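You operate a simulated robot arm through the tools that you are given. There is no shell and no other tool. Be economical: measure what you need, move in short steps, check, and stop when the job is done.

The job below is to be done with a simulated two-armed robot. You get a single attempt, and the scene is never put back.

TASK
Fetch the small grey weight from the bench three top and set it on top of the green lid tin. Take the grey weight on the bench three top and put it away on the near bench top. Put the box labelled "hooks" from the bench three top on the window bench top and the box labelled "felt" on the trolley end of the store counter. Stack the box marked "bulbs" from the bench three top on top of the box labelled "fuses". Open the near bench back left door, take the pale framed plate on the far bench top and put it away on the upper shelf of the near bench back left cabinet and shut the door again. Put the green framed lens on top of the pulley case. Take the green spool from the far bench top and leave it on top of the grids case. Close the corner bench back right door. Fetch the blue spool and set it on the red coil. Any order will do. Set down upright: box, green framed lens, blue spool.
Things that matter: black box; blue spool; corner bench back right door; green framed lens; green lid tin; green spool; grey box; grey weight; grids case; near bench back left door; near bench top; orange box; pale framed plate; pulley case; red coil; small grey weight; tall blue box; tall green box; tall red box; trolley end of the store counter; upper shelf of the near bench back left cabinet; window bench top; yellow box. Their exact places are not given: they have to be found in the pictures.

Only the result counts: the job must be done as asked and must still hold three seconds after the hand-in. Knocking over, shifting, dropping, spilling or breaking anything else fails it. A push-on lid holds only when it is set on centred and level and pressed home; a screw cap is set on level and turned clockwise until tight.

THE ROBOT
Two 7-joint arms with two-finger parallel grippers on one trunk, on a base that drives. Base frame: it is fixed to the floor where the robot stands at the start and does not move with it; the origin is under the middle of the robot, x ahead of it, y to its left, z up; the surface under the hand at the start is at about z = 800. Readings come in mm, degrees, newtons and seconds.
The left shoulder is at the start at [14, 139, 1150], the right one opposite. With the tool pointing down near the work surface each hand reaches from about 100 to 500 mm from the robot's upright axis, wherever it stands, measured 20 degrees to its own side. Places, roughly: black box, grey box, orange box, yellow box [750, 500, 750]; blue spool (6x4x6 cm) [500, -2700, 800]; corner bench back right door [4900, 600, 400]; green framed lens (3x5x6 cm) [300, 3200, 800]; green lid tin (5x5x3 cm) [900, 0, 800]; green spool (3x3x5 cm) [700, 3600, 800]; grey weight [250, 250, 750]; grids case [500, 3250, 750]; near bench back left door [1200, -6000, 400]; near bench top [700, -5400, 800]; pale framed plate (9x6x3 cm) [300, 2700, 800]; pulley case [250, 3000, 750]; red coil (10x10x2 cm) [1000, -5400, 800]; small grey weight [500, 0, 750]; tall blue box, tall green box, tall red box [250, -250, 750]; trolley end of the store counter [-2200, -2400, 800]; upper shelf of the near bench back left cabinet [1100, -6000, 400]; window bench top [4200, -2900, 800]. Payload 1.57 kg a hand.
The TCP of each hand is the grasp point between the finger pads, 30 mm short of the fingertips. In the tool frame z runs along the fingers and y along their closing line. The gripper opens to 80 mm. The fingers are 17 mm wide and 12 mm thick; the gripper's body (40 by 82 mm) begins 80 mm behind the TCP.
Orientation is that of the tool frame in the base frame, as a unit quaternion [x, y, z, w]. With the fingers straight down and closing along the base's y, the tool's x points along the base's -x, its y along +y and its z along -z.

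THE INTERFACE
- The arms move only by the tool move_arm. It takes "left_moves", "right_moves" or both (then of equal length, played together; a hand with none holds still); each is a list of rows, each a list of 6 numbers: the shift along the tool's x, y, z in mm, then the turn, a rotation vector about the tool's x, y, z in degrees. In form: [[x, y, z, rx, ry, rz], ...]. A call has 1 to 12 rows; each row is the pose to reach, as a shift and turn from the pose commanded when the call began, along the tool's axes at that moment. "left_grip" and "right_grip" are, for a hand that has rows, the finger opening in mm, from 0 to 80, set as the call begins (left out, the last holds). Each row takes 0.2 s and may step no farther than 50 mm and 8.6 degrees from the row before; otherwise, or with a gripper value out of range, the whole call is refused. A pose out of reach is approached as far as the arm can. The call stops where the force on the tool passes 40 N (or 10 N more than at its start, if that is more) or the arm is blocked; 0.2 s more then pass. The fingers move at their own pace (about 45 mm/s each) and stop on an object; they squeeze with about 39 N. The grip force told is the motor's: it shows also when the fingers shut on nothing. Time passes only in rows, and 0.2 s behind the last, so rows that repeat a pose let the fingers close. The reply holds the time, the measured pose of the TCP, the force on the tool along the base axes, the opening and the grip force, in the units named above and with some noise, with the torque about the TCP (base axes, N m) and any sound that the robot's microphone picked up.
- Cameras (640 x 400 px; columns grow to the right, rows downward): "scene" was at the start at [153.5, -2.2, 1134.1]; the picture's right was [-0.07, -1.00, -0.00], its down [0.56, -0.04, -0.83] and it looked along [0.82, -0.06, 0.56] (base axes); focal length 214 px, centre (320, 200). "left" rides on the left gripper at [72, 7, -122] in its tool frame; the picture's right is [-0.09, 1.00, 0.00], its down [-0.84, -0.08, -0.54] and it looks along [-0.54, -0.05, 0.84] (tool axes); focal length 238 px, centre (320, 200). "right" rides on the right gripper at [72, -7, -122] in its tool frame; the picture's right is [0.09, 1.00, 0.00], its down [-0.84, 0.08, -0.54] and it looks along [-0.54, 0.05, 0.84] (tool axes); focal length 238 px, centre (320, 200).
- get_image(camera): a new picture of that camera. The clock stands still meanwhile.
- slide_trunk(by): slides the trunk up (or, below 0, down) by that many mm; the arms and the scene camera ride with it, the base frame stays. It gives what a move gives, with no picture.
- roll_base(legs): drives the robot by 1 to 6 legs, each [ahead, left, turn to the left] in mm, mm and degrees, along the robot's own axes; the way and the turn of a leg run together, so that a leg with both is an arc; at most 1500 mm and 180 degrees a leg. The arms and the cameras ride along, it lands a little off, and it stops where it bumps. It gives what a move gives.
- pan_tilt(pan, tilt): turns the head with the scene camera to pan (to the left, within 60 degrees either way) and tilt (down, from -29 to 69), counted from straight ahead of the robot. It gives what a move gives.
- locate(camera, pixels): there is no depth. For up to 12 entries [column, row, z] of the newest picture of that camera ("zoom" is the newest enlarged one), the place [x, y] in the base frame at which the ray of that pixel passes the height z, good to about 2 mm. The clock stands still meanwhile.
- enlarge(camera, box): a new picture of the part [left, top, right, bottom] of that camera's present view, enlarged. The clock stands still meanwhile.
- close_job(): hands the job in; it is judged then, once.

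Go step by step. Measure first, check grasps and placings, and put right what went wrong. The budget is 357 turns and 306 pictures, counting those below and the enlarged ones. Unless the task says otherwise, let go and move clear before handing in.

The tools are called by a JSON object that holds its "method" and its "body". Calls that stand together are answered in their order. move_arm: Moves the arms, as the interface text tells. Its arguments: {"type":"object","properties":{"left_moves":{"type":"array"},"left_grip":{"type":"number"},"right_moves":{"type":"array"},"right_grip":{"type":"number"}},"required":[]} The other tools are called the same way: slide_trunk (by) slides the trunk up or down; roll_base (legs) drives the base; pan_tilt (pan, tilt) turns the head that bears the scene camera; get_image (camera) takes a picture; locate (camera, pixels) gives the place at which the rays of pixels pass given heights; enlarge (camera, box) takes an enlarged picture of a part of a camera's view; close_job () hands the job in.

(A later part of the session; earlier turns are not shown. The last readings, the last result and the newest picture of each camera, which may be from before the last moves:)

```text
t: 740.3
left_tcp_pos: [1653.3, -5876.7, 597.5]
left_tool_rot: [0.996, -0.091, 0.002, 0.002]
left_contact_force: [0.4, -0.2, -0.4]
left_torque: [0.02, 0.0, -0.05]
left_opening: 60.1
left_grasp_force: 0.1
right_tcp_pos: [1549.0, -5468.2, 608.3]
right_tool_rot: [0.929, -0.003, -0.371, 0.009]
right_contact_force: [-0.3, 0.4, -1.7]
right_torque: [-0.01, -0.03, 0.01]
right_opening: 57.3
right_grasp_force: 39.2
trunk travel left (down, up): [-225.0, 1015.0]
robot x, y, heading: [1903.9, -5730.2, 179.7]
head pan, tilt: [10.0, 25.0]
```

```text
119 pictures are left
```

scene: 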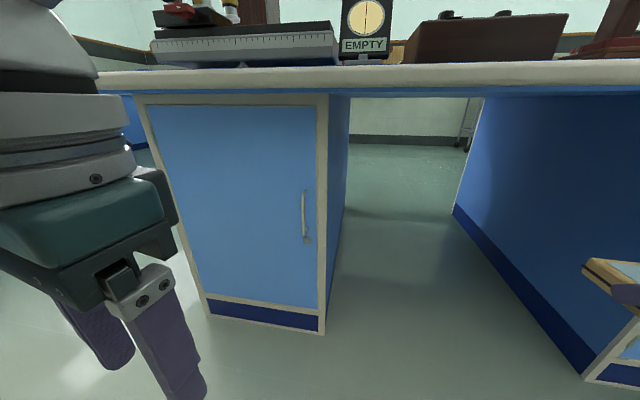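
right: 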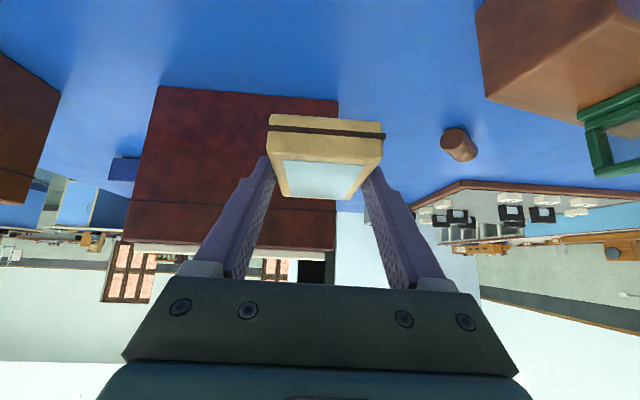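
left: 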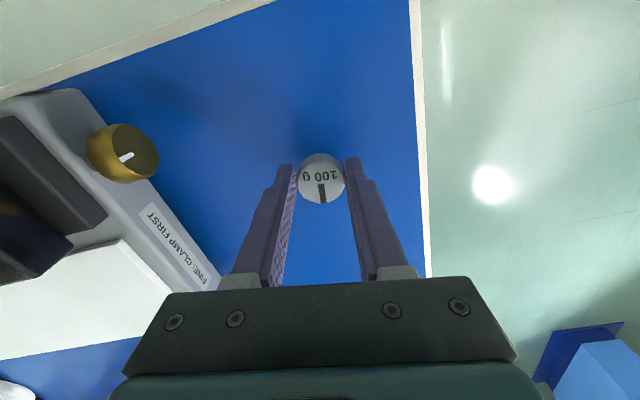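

I triangulate the handle height with rays from this view.

{"method": "locate", "body": {"camera": "scene", "pixels": [[304, 190, 550], [304, 190, 500], [307, 245, 400], [307, 245, 450], [320, 330, 0], [207, 313, 0], [323, 97, 740], [142, 97, 740], [318, 100, 740], [323, 318, 30]]}}

{"method": "enlarge", "body": {"camera": "scene", "box": [240, 150, 360, 270]}}

```text
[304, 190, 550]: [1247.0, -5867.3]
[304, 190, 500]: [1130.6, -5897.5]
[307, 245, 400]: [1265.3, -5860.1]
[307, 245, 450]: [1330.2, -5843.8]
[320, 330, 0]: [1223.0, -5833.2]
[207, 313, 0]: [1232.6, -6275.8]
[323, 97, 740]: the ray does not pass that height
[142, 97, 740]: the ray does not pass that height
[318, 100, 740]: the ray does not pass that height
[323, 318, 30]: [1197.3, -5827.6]
```

```text
3.33 times, centred on (300, 210) of scene
```

zoom: 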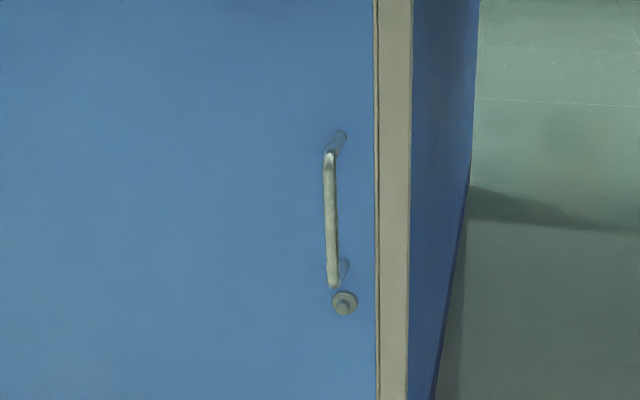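

Handle bar ≈(1268,-5862), z≈435–540. I lower the trunk 150 more, straighten the left yaw and pitch the left tool to point forward.

{"method": "slide_trunk", "body": {"by": -150}}

{"method": "move_arm", "body": {"left_moves": [[0, 0, 0, 0, 0, -5.2], [0, 0, 0, 0, 0, -10.4]], "left_grip": 60}}

{"method": "move_arm", "body": {"left_moves": [[-16, -1, -4, 0, -8.2, 0], [-31, -3, -8, 0, -16.4, 0], [-47, -4, -11, 0, -24.6, 0], [-62, -5, -15, 0, -32.8, 0], [-78, -7, -19, 0, -41, 0], [-94, -8, -23, 0, -49.2, 0], [-109, -10, -27, 0, -57.4, 0], [-125, -11, -30, 0, -65.6, 0], [-140, -12, -34, 0, -73.8, 0], [-156, -14, -38, 0, -82, 0], [-172, -15, -42, 0, -90, 0]]}}

{"method": "get_image", "body": {"camera": "scene"}}

{"method": "get_image", "body": {"camera": "left"}}

```text
t: 742.0
left_tcp_pos: [1652.8, -5877.5, 447.4]
left_tool_rot: [0.996, -0.09, 0.002, 0.002]
left_contact_force: [-0.1, -0.5, 0.5]
left_torque: [-0.02, -0.01, 0.04]
left_opening: 59.9
left_grasp_force: 0.1
right_tcp_pos: [1550.4, -5467.9, 458.5]
right_tool_rot: [0.928, -0.003, -0.371, 0.009]
right_contact_force: [0.4, 0.9, -0.6]
right_torque: [0.0, -0.03, 0.01]
right_opening: 57.7
right_grasp_force: 38.9
trunk travel left (down, up): [-75.0, 1165.0]
robot x, y, heading: [1909.2, -5732.9, 180.0]
head pan, tilt: [10.0, 25.0]
```

```text
t: 742.6
left_tcp_pos: [1652.7, -5876.9, 447.7]
left_tool_rot: [1.0, 0.001, 0.003, 0.001]
left_contact_force: [0.2, 0.3, 0.1]
left_torque: [0.0, 0.0, 0.04]
left_opening: 60.4
left_grasp_force: 0.1
right_tcp_pos: [1548.8, -5467.9, 457.4]
right_tool_rot: [0.929, -0.003, -0.371, 0.009]
right_contact_force: [-0.8, 0.7, -1.7]
right_torque: [-0.03, -0.03, -0.04]
right_opening: 57.2
right_grasp_force: 39.1
trunk travel left (down, up): [-75.0, 1165.0]
robot x, y, heading: [1905.3, -5728.1, 179.8]
head pan, tilt: [10.0, 25.0]
```

```text
t: 745.0
left_tcp_pos: [1481.7, -5861.0, 487.4]
left_tool_rot: [0.709, -0.002, -0.705, 0.002]
left_contact_force: [-0.7, 0.2, -0.4]
left_torque: [0.0, -0.02, 0.02]
left_opening: 59.9
left_grasp_force: 0.1
right_tcp_pos: [1548.0, -5467.2, 457.2]
right_tool_rot: [0.929, -0.003, -0.37, 0.009]
right_contact_force: [0.4, 0.2, -1.7]
right_torque: [0.02, -0.02, -0.01]
right_opening: 57.5
right_grasp_force: 39.2
trunk travel left (down, up): [-75.0, 1165.0]
robot x, y, heading: [1906.8, -5729.3, 180.0]
head pan, tilt: [10.0, 25.0]
```

```text
117 pictures are left
```

scene: 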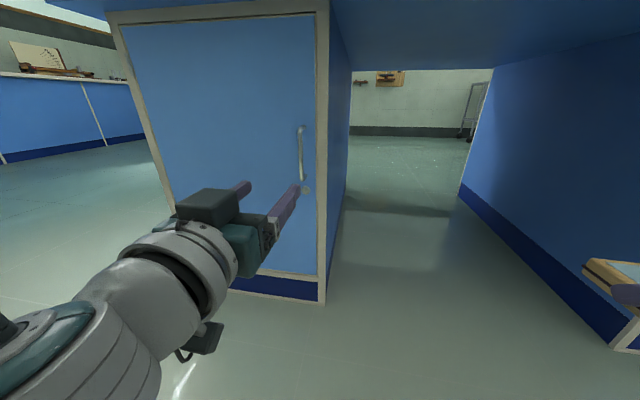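

```text
116 pictures are left
```

left: 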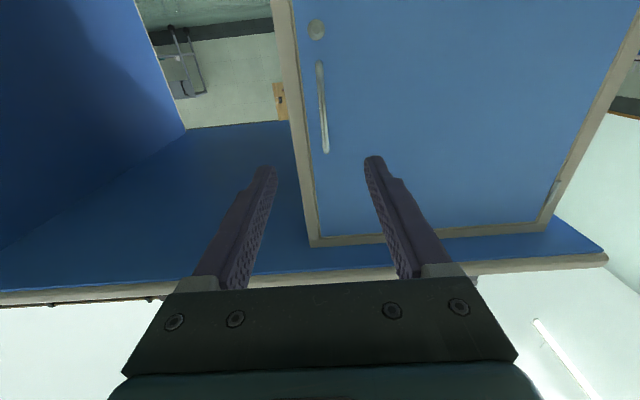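

The handle is centred in the left view (rows 62–152, col 322; the tool axis meets it near row 111). Drive 150 ahead and then reach so the bar lies between the fingertips.

{"method": "roll_base", "body": {"legs": [[150, 0, 0]]}}

{"method": "get_image", "body": {"camera": "left"}}

```text
t: 746.4
left_tcp_pos: [1333.6, -5862.3, 487.7]
left_tool_rot: [0.71, -0.001, -0.704, 0.003]
left_contact_force: [-0.6, 0.2, 0.0]
left_torque: [-0.01, 0.01, -0.01]
left_opening: 60.2
left_grasp_force: 0.0
right_tcp_pos: [1401.8, -5468.9, 456.8]
right_tool_rot: [0.929, -0.003, -0.37, 0.009]
right_contact_force: [0.6, -0.7, -2.1]
right_torque: [-0.04, -0.04, 0.0]
right_opening: 57.2
right_grasp_force: 38.3
trunk travel left (down, up): [-75.0, 1165.0]
robot x, y, heading: [1754.0, -5731.9, 180.2]
head pan, tilt: [10.0, 25.0]
```

```text
115 pictures are left
```

left: 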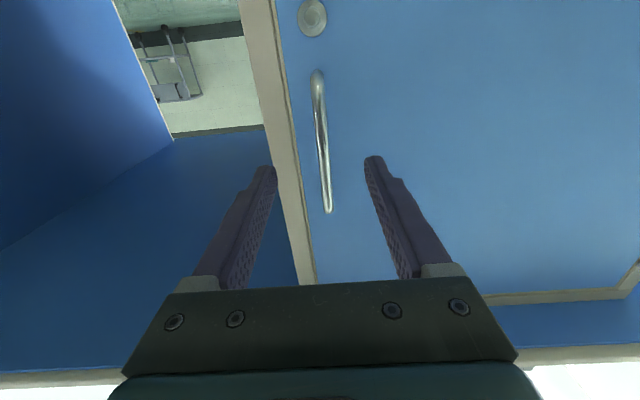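

Aligned. Advance 50 mm and close on the bar.

{"method": "move_arm", "body": {"left_moves": [[0, 0, 20, 0, 0, 0], [0, 0, 38, 0, 0, 0], [0, 0, 50, 0, 0, 0]]}}

{"method": "move_arm", "body": {"left_moves": [[0, 0, 0, 0, 0, 0], [0, 0, 0, 0, 0, 0], [0, 0, 0, 0, 0, 0], [0, 0, 0, 0, 0, 0], [0, 0, 0, 0, 0, 0]], "left_grip": 0}}

{"method": "get_image", "body": {"camera": "left"}}

```text
t: 747.2
left_tcp_pos: [1279.4, -5861.3, 487.4]
left_tool_rot: [0.709, -0.001, -0.705, 0.002]
left_contact_force: [0.8, -0.5, -0.4]
left_torque: [0.0, -0.01, 0.04]
left_opening: 59.8
left_grasp_force: 0.1
right_tcp_pos: [1398.4, -5467.4, 456.1]
right_tool_rot: [0.929, -0.003, -0.371, 0.009]
right_contact_force: [0.2, 0.2, -1.5]
right_torque: [-0.02, -0.04, 0.01]
right_opening: 57.4
right_grasp_force: 39.1
trunk travel left (down, up): [-75.0, 1165.0]
robot x, y, heading: [1758.0, -5731.6, 180.1]
head pan, tilt: [10.0, 25.0]
```

```text
t: 748.4
left_tcp_pos: [1280.5, -5864.7, 487.9]
left_tool_rot: [0.709, -0.001, -0.705, 0.004]
left_contact_force: [-0.6, -6.3, -0.6]
left_torque: [0.24, 0.12, 0.07]
left_opening: 9.3
left_grasp_force: 28.3
right_tcp_pos: [1399.0, -5470.0, 456.5]
right_tool_rot: [0.928, -0.003, -0.371, 0.011]
right_contact_force: [0.1, -0.5, -2.0]
right_torque: [0.02, -0.01, 0.0]
right_opening: 57.4
right_grasp_force: 38.6
trunk travel left (down, up): [-75.0, 1165.0]
robot x, y, heading: [1755.3, -5732.7, -179.9]
head pan, tilt: [10.0, 25.0]
```

```text
114 pictures are left
```

left: 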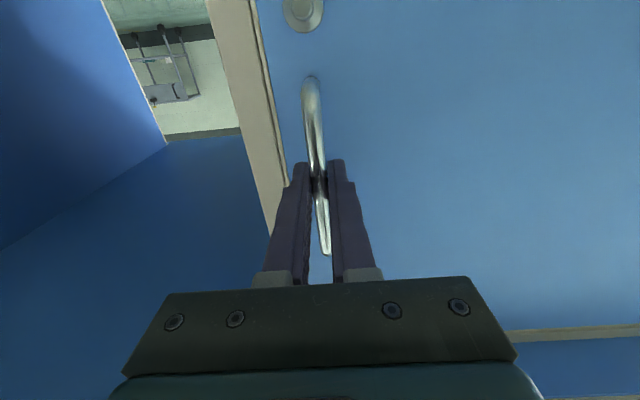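

The bar is gripped (9 mm). I pull the door open along its arc, turning the hand with it.

{"method": "move_arm", "body": {"left_moves": [[0, 1.3, -13.6, 2.1, 0, 0], [0, 3.1, -27.2, 4.2, 0, 0], [0, 5.3, -40.8, 6.3, 0, 0], [0, 8.1, -54.2, 8.4, 0, 0], [0, 11.3, -67.5, 10.5, 0, 0], [0, 15.1, -80.7, 12.6, 0, 0], [0, 19.3, -93.7, 14.7, 0, 0], [0, 24, -106.6, 16.8, 0, 0], [0, 29.2, -119.3, 18.9, 0, 0], [0, 34.8, -131.8, 21, 0, 0], [0, 40.9, -144.1, 23.1, 0, 0], [0, 47.4, -156.2, 25.2, 0, 0]]}}

{"method": "get_image", "body": {"camera": "scene"}}

```text
t: 751.0
left_tcp_pos: [1435.3, -5914.9, 488.8]
left_tool_rot: [0.695, -0.154, -0.687, -0.15]
left_contact_force: [-6.6, -10.5, -12.7]
left_torque: [-0.12, -0.56, -0.03]
left_opening: 10.0
left_grasp_force: 27.9
right_tcp_pos: [1398.2, -5472.6, 457.0]
right_tool_rot: [0.929, -0.003, -0.371, 0.011]
right_contact_force: [0.2, 0.3, -1.4]
right_torque: [0.01, 0.0, 0.03]
right_opening: 57.2
right_grasp_force: 39.3
trunk travel left (down, up): [-75.0, 1165.0]
robot x, y, heading: [1756.7, -5727.9, 180.0]
head pan, tilt: [10.0, 25.0]
```

```text
113 pictures are left
```

scene: 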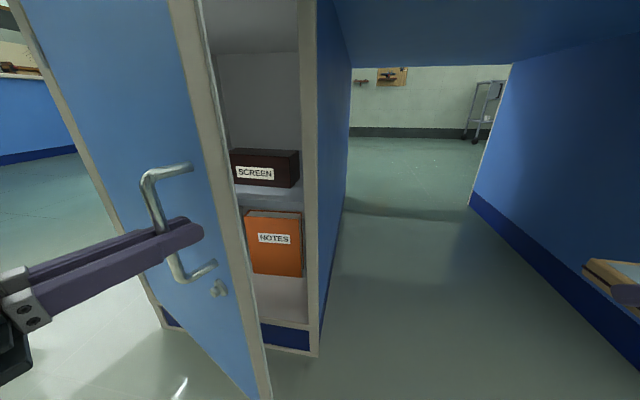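

The door is well ajar; inside, the upper shelf carries a SCREEN box. I release the handle, back off, and move round the door's free edge to push it wider.

{"method": "move_arm", "body": {"left_moves": [[0, 0, 0, 0, 0, 0], [0, 0, 0, 0, 0, 0], [0, 0, -30, 0, 0, 0], [0, 0, -60, 0, 0, 0], [0, 0, -90, 0, 0, 0]], "left_grip": 40}}

{"method": "get_image", "body": {"camera": "scene"}}

```text
t: 752.2
left_tcp_pos: [1519.8, -5948.0, 490.1]
left_tool_rot: [0.692, -0.155, -0.688, -0.153]
left_contact_force: [1.4, 0.0, 0.3]
left_torque: [0.0, -0.01, 0.03]
left_opening: 39.8
left_grasp_force: 0.0
right_tcp_pos: [1399.0, -5468.3, 456.6]
right_tool_rot: [0.929, -0.003, -0.369, 0.01]
right_contact_force: [-0.3, 0.4, -1.6]
right_torque: [0.02, -0.06, 0.0]
right_opening: 57.3
right_grasp_force: 39.3
trunk travel left (down, up): [-75.0, 1165.0]
robot x, y, heading: [1752.1, -5729.7, 180.0]
head pan, tilt: [10.0, 25.0]
```

```text
112 pictures are left
```

scene: 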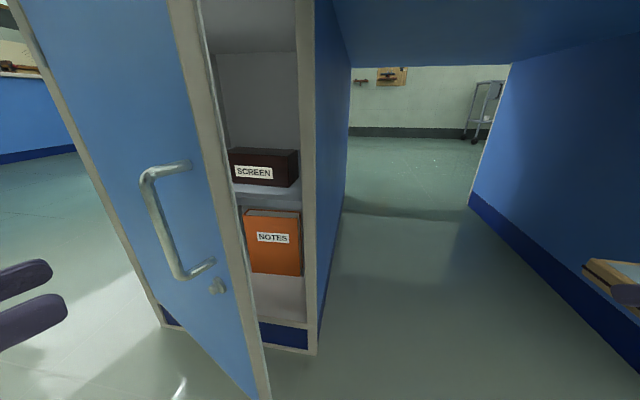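

{"method": "locate", "body": {"camera": "scene", "pixels": [[262, 396, 90], [300, 350, 40], [235, 196, 400], [298, 186, 400], [235, 196, 420], [298, 186, 420], [300, 328, 90]]}}

```text
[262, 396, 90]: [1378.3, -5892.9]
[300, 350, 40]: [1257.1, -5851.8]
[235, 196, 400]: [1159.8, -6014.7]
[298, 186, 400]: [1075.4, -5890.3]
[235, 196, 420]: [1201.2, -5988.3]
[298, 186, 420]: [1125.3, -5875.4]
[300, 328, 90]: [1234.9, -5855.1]
```

Upper shelf is at z≈430. I move the left hand around the free edge (closed fingers) and sweep the door wider.

{"method": "move_arm", "body": {"left_moves": [[0, -38, 24, 0, 0, 0], [0, -76, 47, 0, 0, 0], [0, -115, 70, 0, 0, 0], [0, -153, 94, 0, 0, 0]], "left_grip": 0}}

{"method": "get_image", "body": {"camera": "scene"}}

```text
t: 753.2
left_tcp_pos: [1496.7, -5765.2, 489.8]
left_tool_rot: [0.691, -0.155, -0.689, -0.154]
left_contact_force: [0.8, 0.2, 0.6]
left_torque: [-0.02, 0.0, 0.05]
left_opening: 0.1
left_grasp_force: 21.1
right_tcp_pos: [1398.5, -5466.1, 458.4]
right_tool_rot: [0.928, -0.003, -0.371, 0.008]
right_contact_force: [-0.6, 0.5, -1.2]
right_torque: [-0.01, -0.03, 0.0]
right_opening: 57.3
right_grasp_force: 38.9
trunk travel left (down, up): [-75.0, 1165.0]
robot x, y, heading: [1760.5, -5732.4, 179.9]
head pan, tilt: [10.0, 25.0]
```

```text
111 pictures are left
```

scene: 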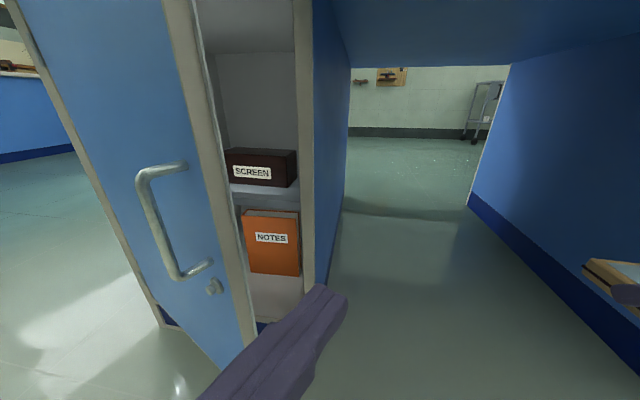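

Advance past the door edge and sweep to the left.

{"method": "move_arm", "body": {"left_moves": [[0, 22, 39, 0, 0, 0], [0, 44, 79, 0, 0, 0], [0, 69, 122, 0, 0, 0], [0, 86, 111, 0, 0, 0], [0, 103, 101, 0, 0, 0], [0, 119, 88, 0, 0, 0], [0, 135, 75, 0, 0, 0], [0, 151, 62, 0, 0, 0], [0, 167, 49, 0, 0, 0], [0, 183, 36, 0, 0, 0], [0, 199, 23, 0, 0, 0], [0, 230, -3, 0, 0, 0]]}}

{"method": "get_image", "body": {"camera": "scene"}}

```text
t: 754.8
left_tcp_pos: [1382.4, -5838.4, 489.3]
left_tool_rot: [-0.688, 0.157, 0.69, 0.163]
left_contact_force: [18.2, 28.0, 0.2]
left_torque: [-0.56, 0.35, 3.36]
left_opening: 0.3
left_grasp_force: 21.1
right_tcp_pos: [1406.2, -5457.6, 455.6]
right_tool_rot: [0.93, -0.003, -0.367, 0.007]
right_contact_force: [0.2, -1.2, -2.2]
right_torque: [0.0, -0.03, 0.0]
right_opening: 57.0
right_grasp_force: 38.8
trunk travel left (down, up): [-75.0, 1165.0]
robot x, y, heading: [1757.7, -5731.8, 179.7]
head pan, tilt: [10.0, 25.0]
stopped in row 8 (left hand): the force on the tool passed its limit at 49 N (the readings are from after the stop); the commanded pose is now the measured one
```

```text
110 pictures are left
```

scene: 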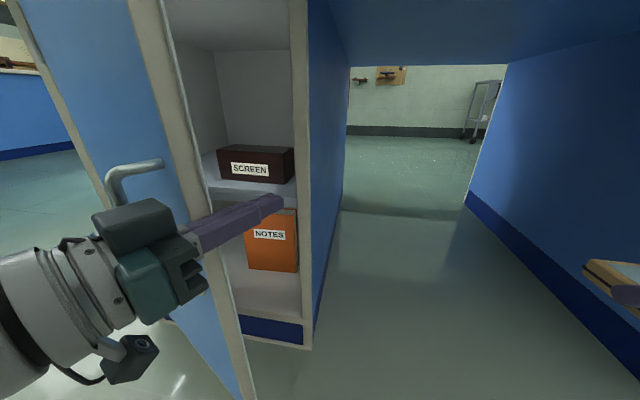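

The gripper side meets the door edge; the free edge must now swing mainly toward me. I push along the arc tangent.

{"method": "move_arm", "body": {"left_moves": [[0, 0.5, -10.3, 0, 0, 0], [0, 1.5, -19.7, 0, 0, 0], [0, 2.9, -30.4, 0, 0, 0], [0, 4.8, -40.2, 0, 0, 0], [0, 7.6, -50.5, 0, 0, 0], [0, 10.3, -60.7, 0, 0, 0], [0, 13.5, -70.1, 0, 0, 0], [0, 17.6, -79.9, 0, 0, 0], [0, 21.7, -89.7, 0, 0, 0], [0, 27.2, -99.1, 0, 0, 0], [0, 32.6, -108.4, 0, 0, 0], [0, 38.1, -117.8, 0, 0, 0]]}}

{"method": "get_image", "body": {"camera": "scene"}}

```text
t: 756.3
left_tcp_pos: [1436.1, -5871.9, 490.8]
left_tool_rot: [-0.687, 0.156, 0.69, 0.165]
left_contact_force: [18.3, 28.8, -3.3]
left_torque: [-0.19, 0.22, 1.51]
left_opening: 0.1
left_grasp_force: 21.4
right_tcp_pos: [1407.1, -5456.4, 456.6]
right_tool_rot: [0.93, -0.002, -0.368, 0.006]
right_contact_force: [0.0, -0.2, -1.7]
right_torque: [0.01, -0.01, -0.01]
right_opening: 57.1
right_grasp_force: 38.7
trunk travel left (down, up): [-75.0, 1165.0]
robot x, y, heading: [1754.3, -5729.1, 180.1]
head pan, tilt: [10.0, 25.0]
stopped in row 7 (left hand): the force on the tool passed its limit at 45 N (the readings are from after the stop); the commanded pose is now the measured one
```

```text
109 pictures are left
```

scene: 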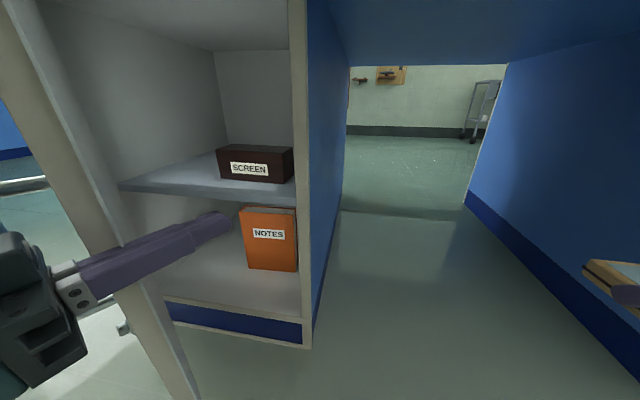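

The door swings further. Continue along the arc with smaller steps.

{"method": "move_arm", "body": {"left_moves": [[0, 3, -7, 0, 0, 0], [0, 7, -13, 0, 0, 0], [0, 11, -19, 0, 0, 0], [0, 15, -25, 0, 0, 0], [0, 20, -30, 0, 0, 0], [0, 25, -36, 0, 0, 0], [0, 30, -41, 0, 0, 0], [0, 36, -46, 0, 0, 0], [0, 42, -51, 0, 0, 0], [0, 48, -56, 0, 0, 0], [0, 54, -60, 0, 0, 0], [0, 60, -64, 0, 0, 0]]}}

{"method": "get_image", "body": {"camera": "scene"}}

```text
t: 756.9
left_tcp_pos: [1446.2, -5877.5, 490.0]
left_tool_rot: [-0.685, 0.159, 0.69, 0.171]
left_contact_force: [20.1, 28.1, -4.3]
left_torque: [-0.16, 0.27, 1.54]
left_opening: 0.1
left_grasp_force: 20.6
right_tcp_pos: [1407.8, -5455.0, 456.3]
right_tool_rot: [0.93, -0.004, -0.367, 0.005]
right_contact_force: [0.6, -0.1, -1.6]
right_torque: [0.0, -0.03, -0.01]
right_opening: 57.3
right_grasp_force: 38.7
trunk travel left (down, up): [-75.0, 1165.0]
robot x, y, heading: [1758.1, -5730.5, 179.8]
head pan, tilt: [10.0, 25.0]
stopped in row 2 (left hand): the force on the tool passed its limit at 46 N (the readings are from after the stop); the commanded pose is now the measured one
```

```text
108 pictures are left
```

scene: 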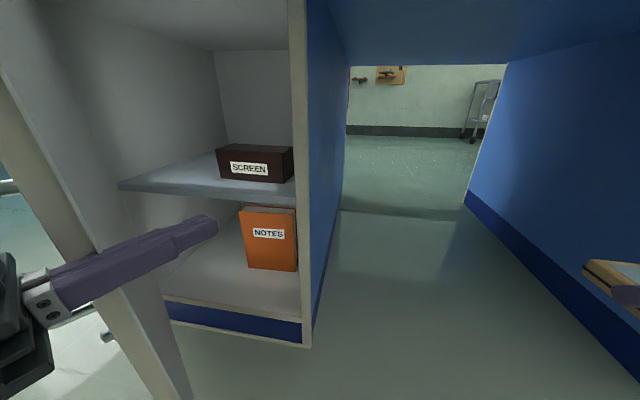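

I'm pressing on the door's end face. I back off, turn the hand to point more to the left and hook behind the door's inner face instead.

{"method": "locate", "body": {"camera": "scene", "pixels": [[188, 396, 90], [190, 399, 90], [155, 396, 90]]}}

{"method": "move_arm", "body": {"left_moves": [[0, -25, 0, 0, 0, 0], [0, -50, 0, 0, 0, 0], [0, -80, -15, -8, 0, 0], [0, -100, -30, -16, 0, 0], [0, -100, -30, -24, 0, 0], [0, -100, -30, -32, 0, 0], [0, -100, -30, -40, 0, 0], [0, -100, -30, -48, 0, 0]]}}

{"method": "get_image", "body": {"camera": "scene"}}

```text
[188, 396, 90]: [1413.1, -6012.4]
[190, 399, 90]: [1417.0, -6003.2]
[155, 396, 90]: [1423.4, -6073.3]
```

```text
t: 758.5
left_tcp_pos: [1522.3, -5804.3, 483.7]
left_tool_rot: [-0.698, 0.011, 0.715, -0.038]
left_contact_force: [1.5, 0.2, -0.6]
left_torque: [0.01, -0.02, -0.01]
left_opening: 0.3
left_grasp_force: 21.3
right_tcp_pos: [1400.5, -5465.5, 456.8]
right_tool_rot: [0.929, -0.004, -0.37, 0.008]
right_contact_force: [0.4, 0.5, -2.5]
right_torque: [-0.03, -0.04, 0.0]
right_opening: 57.2
right_grasp_force: 38.6
trunk travel left (down, up): [-75.0, 1165.0]
robot x, y, heading: [1756.3, -5732.1, 179.9]
head pan, tilt: [10.0, 25.0]
stopped in row 7 (left hand): the arm was blocked; the commanded pose is now the measured one
```

```text
107 pictures are left
```

scene: 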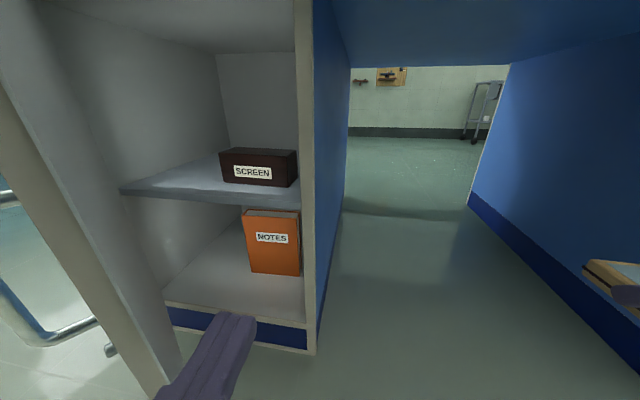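

The hand now points straight at the cabinet. I advance beside the door edge and sweep left, where the lever is better.

{"method": "move_arm", "body": {"left_moves": [[0, 3, 45, 0, 0, 0], [0, 6, 90, 0, 0, 0], [0, 30, 110, 0, 0, 0], [0, 50, 112, 0, 0, 0], [0, 62, 112, 0, 0, 0], [0, 72, 112, 0, 0, 0], [0, 82, 112, 0, 0, 0], [0, 92, 112, 0, 0, 0], [0, 102, 112, 0, 0, 0], [0, 112, 112, 0, 0, 0], [0, 122, 112, 0, 0, 0], [0, 132, 112, 0, 0, 0]]}}

{"method": "get_image", "body": {"camera": "scene"}}

```text
t: 759.1
left_tcp_pos: [1455.0, -5805.6, 467.6]
left_tool_rot: [-0.697, 0.096, 0.709, -0.037]
left_contact_force: [-0.7, 0.0, 0.0]
left_torque: [-0.02, -0.01, 0.0]
left_opening: 0.0
left_grasp_force: 21.2
right_tcp_pos: [1398.9, -5466.8, 456.9]
right_tool_rot: [0.929, -0.005, -0.37, 0.008]
right_contact_force: [-0.5, 0.1, -1.2]
right_torque: [0.01, -0.03, 0.0]
right_opening: 57.3
right_grasp_force: 38.8
trunk travel left (down, up): [-75.0, 1165.0]
robot x, y, heading: [1754.6, -5730.9, 179.8]
head pan, tilt: [10.0, 25.0]
stopped in row 3 (left hand): the arm was blocked; the commanded pose is now the measured one
```

```text
106 pictures are left
```

scene: 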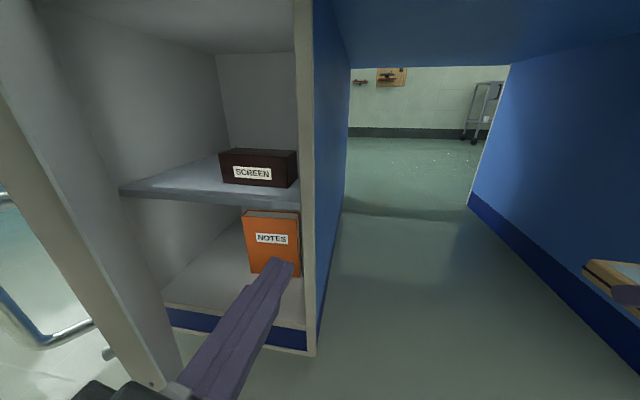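

The arm is near a joint limit; I use the base to sweep left instead, in small legs.

{"method": "roll_base", "body": {"legs": [[0, 60, 0], [0, 30, 0], [0, 30, 0], [0, 30, 0], [0, 30, 0], [0, 30, 0]]}}

{"method": "get_image", "body": {"camera": "scene"}}

```text
t: 760.7
left_tcp_pos: [1456.8, -5892.3, 466.4]
left_tool_rot: [-0.699, 0.1, 0.708, -0.028]
left_contact_force: [0.2, 1.1, -0.2]
left_torque: [0.0, 0.0, -0.02]
left_opening: 0.1
left_grasp_force: 21.9
right_tcp_pos: [1401.6, -5559.1, 455.0]
right_tool_rot: [0.929, -0.005, -0.369, 0.01]
right_contact_force: [-1.1, -0.9, -1.6]
right_torque: [0.0, -0.04, -0.02]
right_opening: 57.4
right_grasp_force: 39.2
trunk travel left (down, up): [-75.0, 1165.0]
robot x, y, heading: [1759.1, -5816.0, 180.0]
head pan, tilt: [10.0, 25.0]
stopped in leg 2: the force on the tool passed its limit at 53 N (the readings are from after the stop); the commanded pose is now the measured one
```

```text
105 pictures are left
```

scene: 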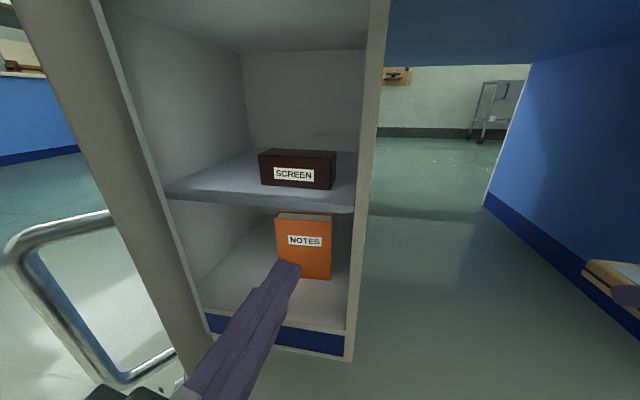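

Contact made; I continue in small nudges.

{"method": "roll_base", "body": {"legs": [[0, 12, 0], [0, 12, 0], [0, 12, 0], [0, 12, 0], [0, 12, 0], [0, 12, 0]]}}

{"method": "roll_base", "body": {"legs": [[0, 15, 0], [0, 15, 0], [0, 15, 0], [0, 15, 0], [0, 15, 0], [0, 15, 0]]}}

{"method": "get_image", "body": {"camera": "scene"}}

```text
t: 762.8
left_tcp_pos: [1466.0, -5928.4, 467.3]
left_tool_rot: [-0.7, 0.1, 0.707, -0.021]
left_contact_force: [16.7, 16.3, 8.7]
left_torque: [-0.06, -0.82, 1.64]
left_opening: 0.2
left_grasp_force: 21.5
right_tcp_pos: [1409.0, -5600.9, 456.1]
right_tool_rot: [0.93, -0.004, -0.367, 0.007]
right_contact_force: [-0.1, 0.5, -0.8]
right_torque: [-0.02, -0.03, 0.02]
right_opening: 57.4
right_grasp_force: 38.7
trunk travel left (down, up): [-75.0, 1165.0]
robot x, y, heading: [1755.1, -5872.5, 179.6]
head pan, tilt: [10.0, 25.0]
stopped in leg 5: the force on the tool passed its limit at 44 N (the readings are from after the stop); the commanded pose is now the measured one
```

```text
t: 763.6
left_tcp_pos: [1468.6, -5930.9, 465.6]
left_tool_rot: [-0.7, 0.102, 0.706, -0.016]
left_contact_force: [19.5, 18.9, 7.4]
left_torque: [-0.12, -0.23, 1.8]
left_opening: 0.0
left_grasp_force: 21.3
right_tcp_pos: [1410.2, -5606.0, 455.3]
right_tool_rot: [0.931, -0.005, -0.366, 0.005]
right_contact_force: [0.4, 0.1, -1.4]
right_torque: [0.0, 0.0, -0.02]
right_opening: 57.0
right_grasp_force: 38.7
trunk travel left (down, up): [-75.0, 1165.0]
robot x, y, heading: [1759.5, -5882.1, 179.8]
head pan, tilt: [10.0, 25.0]
stopped in leg 1: the force on the tool passed its limit at 44 N (the readings are from after the stop); the commanded pose is now the measured one
```

```text
104 pictures are left
```

scene: 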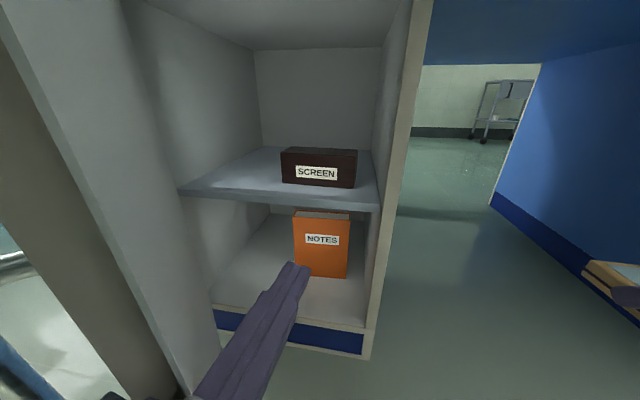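

Friction locks the pure sideways push; I move back and left together along the door's arc.

{"method": "roll_base", "body": {"legs": [[-12, 9, 0], [-12, 9, 0], [-12, 10, 0], [-12, 11, 0], [-11, 12, 0], [-11, 12, 0]]}}

{"method": "roll_base", "body": {"legs": [[-10, 13, 0], [-10, 13, 0], [-9, 14, 0], [-9, 14, 0], [-8, 15, 0], [-8, 15, 0]]}}

{"method": "get_image", "body": {"camera": "scene"}}

```text
t: 766.2
left_tcp_pos: [1528.4, -6002.9, 468.9]
left_tool_rot: [-0.698, 0.101, 0.709, -0.021]
left_contact_force: [-0.2, 0.4, -0.3]
left_torque: [-0.02, 0.03, 0.05]
left_opening: 0.1
left_grasp_force: 21.3
right_tcp_pos: [1470.1, -5676.0, 457.2]
right_tool_rot: [0.929, -0.005, -0.37, 0.009]
right_contact_force: [-0.5, -0.2, -1.7]
right_torque: [-0.01, -0.04, 0.02]
right_opening: 57.1
right_grasp_force: 39.2
trunk travel left (down, up): [-75.0, 1165.0]
robot x, y, heading: [1829.2, -5939.2, 179.9]
head pan, tilt: [10.0, 25.0]
```

```text
t: 768.9
left_tcp_pos: [1581.6, -6086.8, 468.7]
left_tool_rot: [-0.698, 0.101, 0.709, -0.021]
left_contact_force: [-0.4, -0.3, 0.4]
left_torque: [0.01, -0.02, 0.02]
left_opening: 0.0
left_grasp_force: 21.0
right_tcp_pos: [1523.3, -5758.7, 456.0]
right_tool_rot: [0.929, -0.005, -0.37, 0.008]
right_contact_force: [-0.4, 1.6, -0.8]
right_torque: [-0.04, -0.04, 0.01]
right_opening: 57.6
right_grasp_force: 39.0
trunk travel left (down, up): [-75.0, 1165.0]
robot x, y, heading: [1880.8, -6026.9, 179.9]
head pan, tilt: [10.0, 25.0]
```

```text
103 pictures are left
```

scene: 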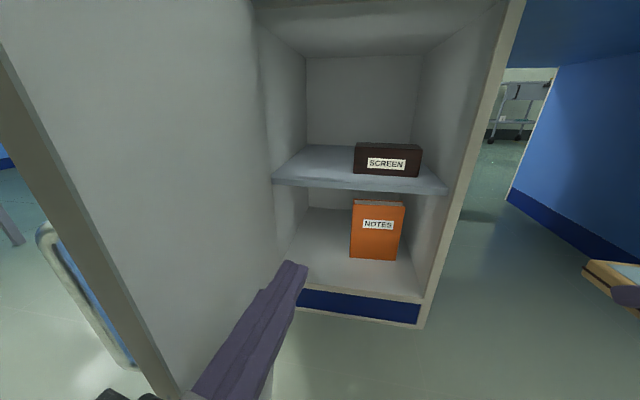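

The door is now about 75° open. One more push.

{"method": "roll_base", "body": {"legs": [[-5, 14, 0], [-4, 15, 0], [-3, 15, 0], [-2, 15, 0], [-1, 15, 0], [0, 15, 0]]}}

{"method": "get_image", "body": {"camera": "scene"}}

```text
t: 771.5
left_tcp_pos: [1597.4, -6173.9, 468.1]
left_tool_rot: [-0.698, 0.101, 0.709, -0.02]
left_contact_force: [-0.5, 1.1, 0.2]
left_torque: [-0.01, 0.0, 0.03]
left_opening: 0.1
left_grasp_force: 20.8
right_tcp_pos: [1539.2, -5847.7, 456.8]
right_tool_rot: [0.929, -0.005, -0.369, 0.008]
right_contact_force: [-0.3, -0.3, -0.7]
right_torque: [-0.05, -0.01, -0.02]
right_opening: 57.3
right_grasp_force: 39.4
trunk travel left (down, up): [-75.0, 1165.0]
robot x, y, heading: [1891.9, -6115.7, 179.9]
head pan, tilt: [10.0, 25.0]
```

```text
102 pictures are left
```

scene: 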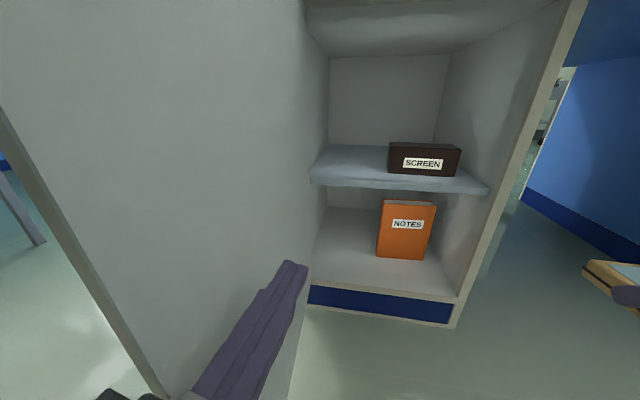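

The door is about 90° open. I measure the shelf.

{"method": "locate", "body": {"camera": "scene", "pixels": [[312, 178, 420], [486, 186, 420], [312, 178, 440], [486, 186, 440], [312, 178, 400], [486, 186, 400], [388, 170, 420], [455, 176, 420], [330, 146, 420], [308, 303, 90]]}}

{"method": "enlarge", "body": {"camera": "scene", "box": [290, 100, 530, 250]}}

```text
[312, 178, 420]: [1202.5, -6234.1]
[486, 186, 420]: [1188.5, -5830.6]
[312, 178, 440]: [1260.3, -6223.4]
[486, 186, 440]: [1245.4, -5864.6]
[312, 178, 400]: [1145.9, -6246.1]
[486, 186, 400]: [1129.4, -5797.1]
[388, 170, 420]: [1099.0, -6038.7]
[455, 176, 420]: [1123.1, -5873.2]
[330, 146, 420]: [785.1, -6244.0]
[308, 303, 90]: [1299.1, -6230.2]
```

```text
2.67 times, centred on (410, 175) of scene
```

zoom: 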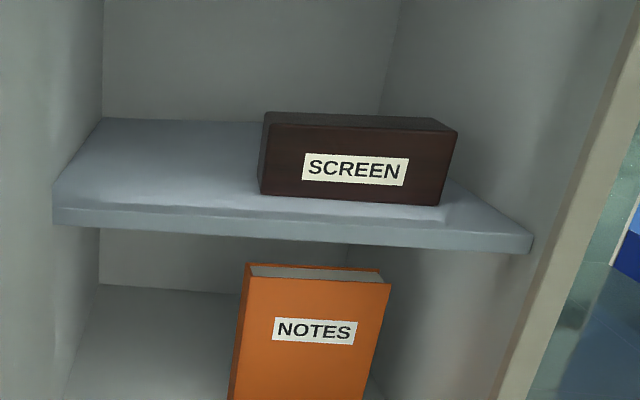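

The shelf top is z≈428, front edge x≈1222, with free space left of SCREEN (y -6225…-6045). To give my body room I push the door wider than 90°.

{"method": "roll_base", "body": {"legs": [[0, 25, 0], [0, 25, 0], [3, 25, 0], [4, 25, 0], [5, 25, 0], [6, 25, 0]]}}

{"method": "get_image", "body": {"camera": "scene"}}

```text
t: 774.5
left_tcp_pos: [1584.3, -6310.4, 467.8]
left_tool_rot: [-0.698, 0.108, 0.707, -0.006]
left_contact_force: [7.6, 19.6, 5.6]
left_torque: [0.04, 0.11, -0.6]
left_opening: 0.0
left_grasp_force: 20.6
right_tcp_pos: [1524.3, -5993.5, 456.4]
right_tool_rot: [0.93, -0.007, -0.368, 0.006]
right_contact_force: [0.1, -0.4, -1.8]
right_torque: [0.0, 0.0, 0.02]
right_opening: 57.4
right_grasp_force: 39.3
trunk travel left (down, up): [-75.0, 1165.0]
robot x, y, heading: [1876.5, -6264.6, 179.7]
head pan, tilt: [10.0, 25.0]
stopped in leg 6: the force on the tool passed its limit at 47 N (the readings are from after the stop); the commanded pose is now the measured one
```

```text
100 pictures are left
```

scene: 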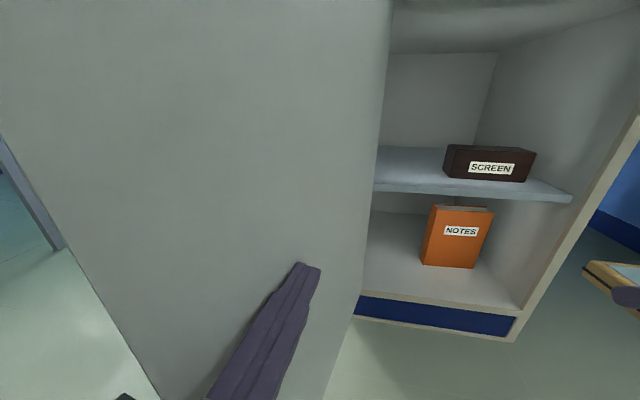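

The door stands at ≈105° (its stop). I free the left hand, back off to the right, and raise the left arm out of the way with the tool down.

{"method": "roll_base", "body": {"legs": [[-30, -60, 0], [-60, -60, 0]]}}

{"method": "move_arm", "body": {"left_moves": [[-32, 0, -5, 0, 7.5, 0], [-64, 0, -10, 0, 15, 0], [-96, 0, -15, 0, 22.5, 0], [-128, 0, -20, 0, 30, 0], [-160, 0, -25, 0, 37.5, 0], [-192, 0, -30, 0, 45, 0], [-224, 0, -35, 0, 52.5, 0], [-256, 0, -40, 0, 60, 0], [-288, 0, -45, 0, 67.5, 0], [-320, 0, -50, 0, 75, 0], [-350, 0, -55, 0, 82.5, 0], [-380, 0, -60, 0, 90, 0]]}}

{"method": "get_image", "body": {"camera": "scene"}}

```text
t: 776.2
left_tcp_pos: [1667.5, -6201.5, 471.1]
left_tool_rot: [-0.697, 0.107, 0.709, -0.012]
left_contact_force: [0.4, 0.2, 0.8]
left_torque: [0.01, 0.02, 0.0]
left_opening: 0.3
left_grasp_force: 21.4
right_tcp_pos: [1610.2, -5882.3, 456.1]
right_tool_rot: [0.929, -0.006, -0.369, 0.009]
right_contact_force: [-0.2, -0.4, -2.2]
right_torque: [0.0, -0.03, 0.04]
right_opening: 57.5
right_grasp_force: 39.3
trunk travel left (down, up): [-75.0, 1165.0]
robot x, y, heading: [1968.6, -6149.5, 179.7]
head pan, tilt: [10.0, 25.0]
```

```text
t: 776.7
left_tcp_pos: [1696.3, -6179.6, 499.8]
left_tool_rot: [0.749, -0.181, -0.638, 0.007]
left_contact_force: [0.1, -0.3, -0.7]
left_torque: [0.0, -0.03, 0.0]
left_opening: 0.0
left_grasp_force: 20.9
left hand out of reach, approached as far as the arm can: row 2
right_tcp_pos: [1610.8, -5880.9, 455.3]
right_tool_rot: [0.93, -0.008, -0.368, 0.008]
right_contact_force: [-0.3, -0.3, -2.1]
right_torque: [-0.02, -0.03, -0.06]
right_opening: 57.4
right_grasp_force: 38.8
trunk travel left (down, up): [-75.0, 1165.0]
robot x, y, heading: [1967.1, -6144.4, 180.0]
head pan, tilt: [10.0, 25.0]
stopped in row 2 (left hand): the arm was blocked; the commanded pose is now the measured one
```

```text
99 pictures are left
```

scene: 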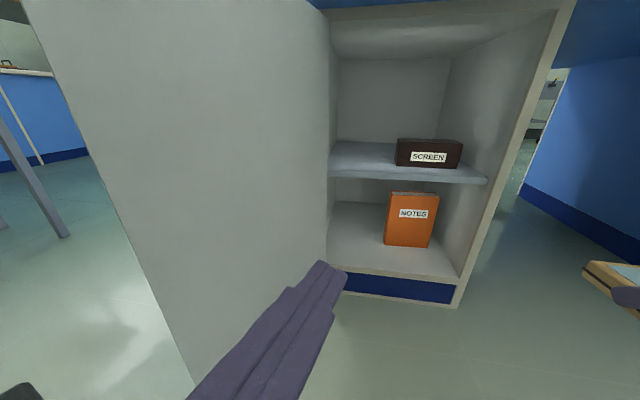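

Joint limit again. I shift right for room and extend the left hand outward first, then rotate back the way it came.

{"method": "roll_base", "body": {"legs": [[0, -140, 0]]}}

{"method": "move_arm", "body": {"left_moves": [[2, 26, 25, 0, 0, 0], [3, 51, 49, 0, 0, 0], [5, 77, 74, 0, 0, 0], [7, 102, 98, 0, 0, 0], [9, 128, 123, 0, 0, 0]]}}

```text
t: 778.0
left_tcp_pos: [1697.0, -6042.7, 500.6]
left_tool_rot: [0.748, -0.181, -0.638, 0.008]
left_contact_force: [-0.4, 0.6, 0.4]
left_torque: [0.0, 0.0, -0.01]
left_opening: 0.1
left_grasp_force: 21.7
right_tcp_pos: [1612.1, -5744.7, 454.9]
right_tool_rot: [0.93, -0.007, -0.368, 0.009]
right_contact_force: [-0.4, 0.1, -2.5]
right_torque: [0.01, -0.04, 0.01]
right_opening: 57.3
right_grasp_force: 39.4
trunk travel left (down, up): [-75.0, 1165.0]
robot x, y, heading: [1970.2, -6009.4, 179.8]
head pan, tilt: [10.0, 25.0]
```

```text
t: 779.2
left_tcp_pos: [1545.2, -6137.2, 502.1]
left_tool_rot: [0.748, -0.18, -0.639, 0.007]
left_contact_force: [0.2, 0.6, 0.1]
left_torque: [0.0, 0.0, -0.02]
left_opening: 0.3
left_grasp_force: 20.9
right_tcp_pos: [1611.1, -5743.5, 455.0]
right_tool_rot: [0.929, -0.008, -0.369, 0.009]
right_contact_force: [0.2, 0.0, -1.1]
right_torque: [0.01, -0.04, 0.01]
right_opening: 57.2
right_grasp_force: 39.0
trunk travel left (down, up): [-75.0, 1165.0]
robot x, y, heading: [1964.8, -6004.8, 179.7]
head pan, tilt: [10.0, 25.0]
```

{"method": "move_arm", "body": {"left_moves": [[-3, 2, -13, 0.1, 8, -2.2], [-6, 4, -27, 0.2, 16, -4.5], [-9, 6, -40, 0.3, 24, -6.7], [-13, 8, -54, 0.4, 32, -9], [-16, 10, -67, 0.4, 40, -11.2], [-19, 12, -81, 0.5, 48, -13.5], [-22, 14, -94, 0.6, 56, -15.7], [-25, 16, -108, 0.7, 64, -18], [-28, 18, -121, 0.8, 72, -20.2], [-32, 20, -135, 0.9, 80, -22.5]]}}

{"method": "get_image", "body": {"camera": "scene"}}

```text
t: 781.5
left_tcp_pos: [1671.8, -6175.0, 552.9]
left_tool_rot: [1.0, 0.0, 0.014, 0.007]
left_contact_force: [0.2, 0.2, 0.0]
left_torque: [0.01, 0.02, 0.02]
left_opening: 0.0
left_grasp_force: 21.0
left hand out of reach, approached as far as the arm can: row 5
right_tcp_pos: [1611.0, -5741.6, 455.4]
right_tool_rot: [0.93, -0.007, -0.368, 0.008]
right_contact_force: [0.4, 0.9, -1.1]
right_torque: [-0.03, -0.03, 0.03]
right_opening: 57.3
right_grasp_force: 39.2
trunk travel left (down, up): [-75.0, 1165.0]
robot x, y, heading: [1970.0, -6005.6, 179.8]
head pan, tilt: [10.0, 25.0]
```

```text
98 pictures are left
```

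scene: 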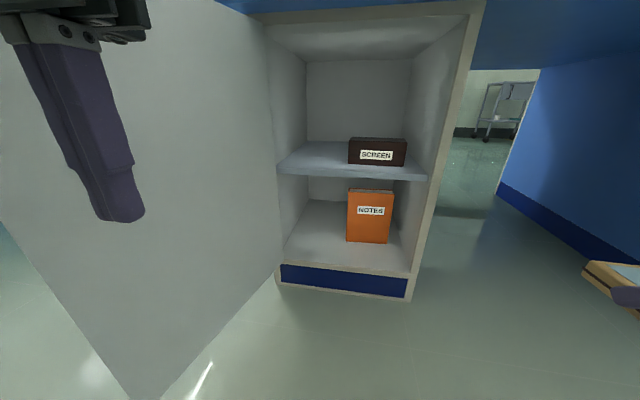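

The left arm is back in a tool-down pose. I raise it above the door, and measure the shelf again.

{"method": "move_arm", "body": {"left_moves": [[8, 0, -42, 0, 0, 0], [16, 0, -84, 0, 0, 0], [24, 0, -126, 0, 0, 0], [32, 0, -168, 0, 0, 0], [40, 0, -210, 0, 0, 0], [48, 0, -252, 0, 0, 0], [52, 0, -290, 0, 0, 0]]}}

{"method": "enlarge", "body": {"camera": "scene", "box": [260, 110, 480, 260]}}

```text
t: 782.1
left_tcp_pos: [1709.6, -6182.1, 563.4]
left_tool_rot: [0.989, 0.001, 0.142, 0.034]
left_contact_force: [-0.6, -0.5, 0.0]
left_torque: [-0.01, 0.03, 0.0]
left_opening: 0.0
left_grasp_force: 20.8
right_tcp_pos: [1610.6, -5741.1, 455.7]
right_tool_rot: [0.93, -0.008, -0.368, 0.008]
right_contact_force: [0.7, -0.2, -2.3]
right_torque: [0.01, -0.02, 0.02]
right_opening: 57.3
right_grasp_force: 38.6
trunk travel left (down, up): [-75.0, 1165.0]
robot x, y, heading: [1962.3, -6009.2, 179.8]
head pan, tilt: [10.0, 25.0]
stopped in row 3 (left hand): the arm was blocked; the commanded pose is now the measured one
```

```text
2.67 times, centred on (370, 185) of scene
```

zoom: 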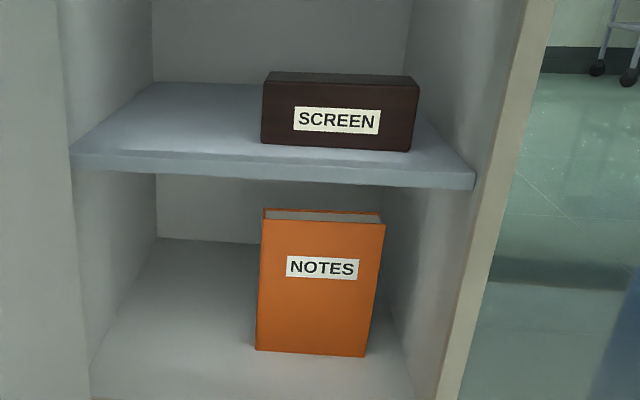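

{"method": "locate", "body": {"camera": "zoom", "pixels": [[73, 158, 428], [474, 171, 428], [262, 143, 428], [410, 151, 428], [154, 83, 428], [73, 158, 422], [474, 171, 422], [73, 158, 434], [474, 171, 434]]}}

```text
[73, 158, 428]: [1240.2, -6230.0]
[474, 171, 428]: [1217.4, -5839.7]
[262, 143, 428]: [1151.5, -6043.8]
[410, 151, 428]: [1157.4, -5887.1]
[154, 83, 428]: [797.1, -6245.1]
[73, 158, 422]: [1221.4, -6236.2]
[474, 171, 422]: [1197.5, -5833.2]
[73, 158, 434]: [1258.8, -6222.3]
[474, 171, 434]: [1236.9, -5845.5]
```

Shelf ≈z 424, front x≈1215; SCREEN's left edge y≈-6047. I park the left hand lower and further back.

{"method": "move_arm", "body": {"left_moves": [[17, 0, 21, 0, -3, 0], [35, 0, 41, 0, -6, 0], [52, 0, 62, 0, -9, 0], [70, 0, 83, 0, -12, 0]]}}

{"method": "pan_tilt", "body": {"pan": 15, "tilt": 35}}

{"method": "get_image", "body": {"camera": "scene"}}

```text
t: 783.1
left_tcp_pos: [1773.2, -6182.5, 503.8]
left_tool_rot: [0.999, -0.003, 0.037, 0.034]
left_contact_force: [-0.9, -0.1, 0.0]
left_torque: [0.02, 0.0, -0.02]
left_opening: 0.0
left_grasp_force: 21.0
left hand out of reach, approached as far as the arm can: row 4
right_tcp_pos: [1611.1, -5741.0, 456.1]
right_tool_rot: [0.93, -0.007, -0.368, 0.008]
right_contact_force: [0.0, 0.4, -0.9]
right_torque: [-0.01, -0.05, -0.02]
right_opening: 57.0
right_grasp_force: 39.1
trunk travel left (down, up): [-75.0, 1165.0]
robot x, y, heading: [1970.2, -6005.3, 179.6]
head pan, tilt: [10.0, 25.0]
```

```text
t: 783.8
left_tcp_pos: [1772.6, -6182.3, 503.9]
left_tool_rot: [0.999, -0.005, 0.038, 0.034]
left_contact_force: [0.4, 0.6, -0.2]
left_torque: [0.0, 0.0, 0.03]
left_opening: 0.1
left_grasp_force: 21.5
right_tcp_pos: [1611.9, -5741.6, 454.7]
right_tool_rot: [0.93, -0.007, -0.369, 0.009]
right_contact_force: [-1.2, -0.2, -1.9]
right_torque: [0.0, -0.05, -0.03]
right_opening: 57.3
right_grasp_force: 38.7
trunk travel left (down, up): [-75.0, 1165.0]
robot x, y, heading: [1966.8, -6008.3, 179.6]
head pan, tilt: [15.0, 35.0]
```

```text
96 pictures are left
```

scene: 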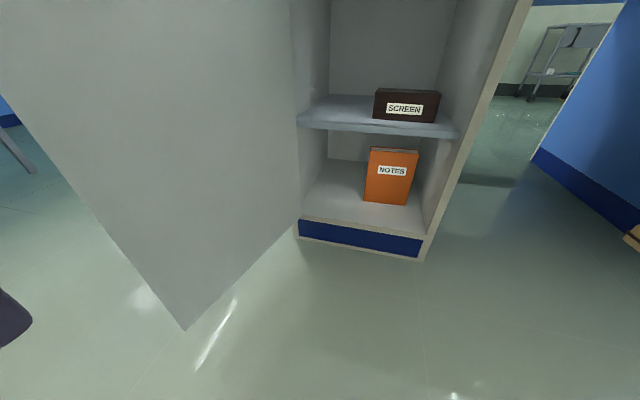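

{"method": "locate", "body": {"camera": "scene", "pixels": [[185, 331, 90], [298, 235, 90]]}}

{"method": "slide_trunk", "body": {"by": 35}}

{"method": "roll_base", "body": {"legs": [[150, 20, 0.3]]}}

```text
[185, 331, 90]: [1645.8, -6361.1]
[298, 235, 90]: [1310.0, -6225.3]
```

```text
t: 784.6
left_tcp_pos: [1772.7, -6182.6, 539.6]
left_tool_rot: [0.999, -0.003, 0.038, 0.034]
left_contact_force: [-0.7, 0.3, -0.5]
left_torque: [0.01, -0.01, -0.01]
left_opening: 0.4
left_grasp_force: 21.2
right_tcp_pos: [1610.8, -5742.9, 490.1]
right_tool_rot: [0.93, -0.007, -0.368, 0.008]
right_contact_force: [-0.1, 0.0, -1.4]
right_torque: [0.02, -0.02, 0.02]
right_opening: 57.2
right_grasp_force: 38.9
trunk travel left (down, up): [-110.0, 1130.0]
robot x, y, heading: [1967.3, -6007.1, 179.8]
head pan, tilt: [15.0, 35.0]
```

```text
t: 785.8
left_tcp_pos: [1692.9, -6189.3, 536.1]
left_tool_rot: [0.999, 0.001, 0.039, 0.029]
left_contact_force: [-0.3, 0.6, 1.5]
left_torque: [-0.02, 0.03, 0.02]
left_opening: 0.1
left_grasp_force: 21.4
right_tcp_pos: [1528.6, -5750.8, 483.0]
right_tool_rot: [0.934, 0.0, -0.356, 0.007]
right_contact_force: [-0.8, 0.5, -1.8]
right_torque: [-0.05, -0.06, 0.01]
right_opening: 57.3
right_grasp_force: 38.9
trunk travel left (down, up): [-110.0, 1130.0]
robot x, y, heading: [1854.3, -6019.1, -179.4]
head pan, tilt: [15.0, 35.0]
stopped in leg 1: the robot was blocked; the commanded pose is now the measured one
```

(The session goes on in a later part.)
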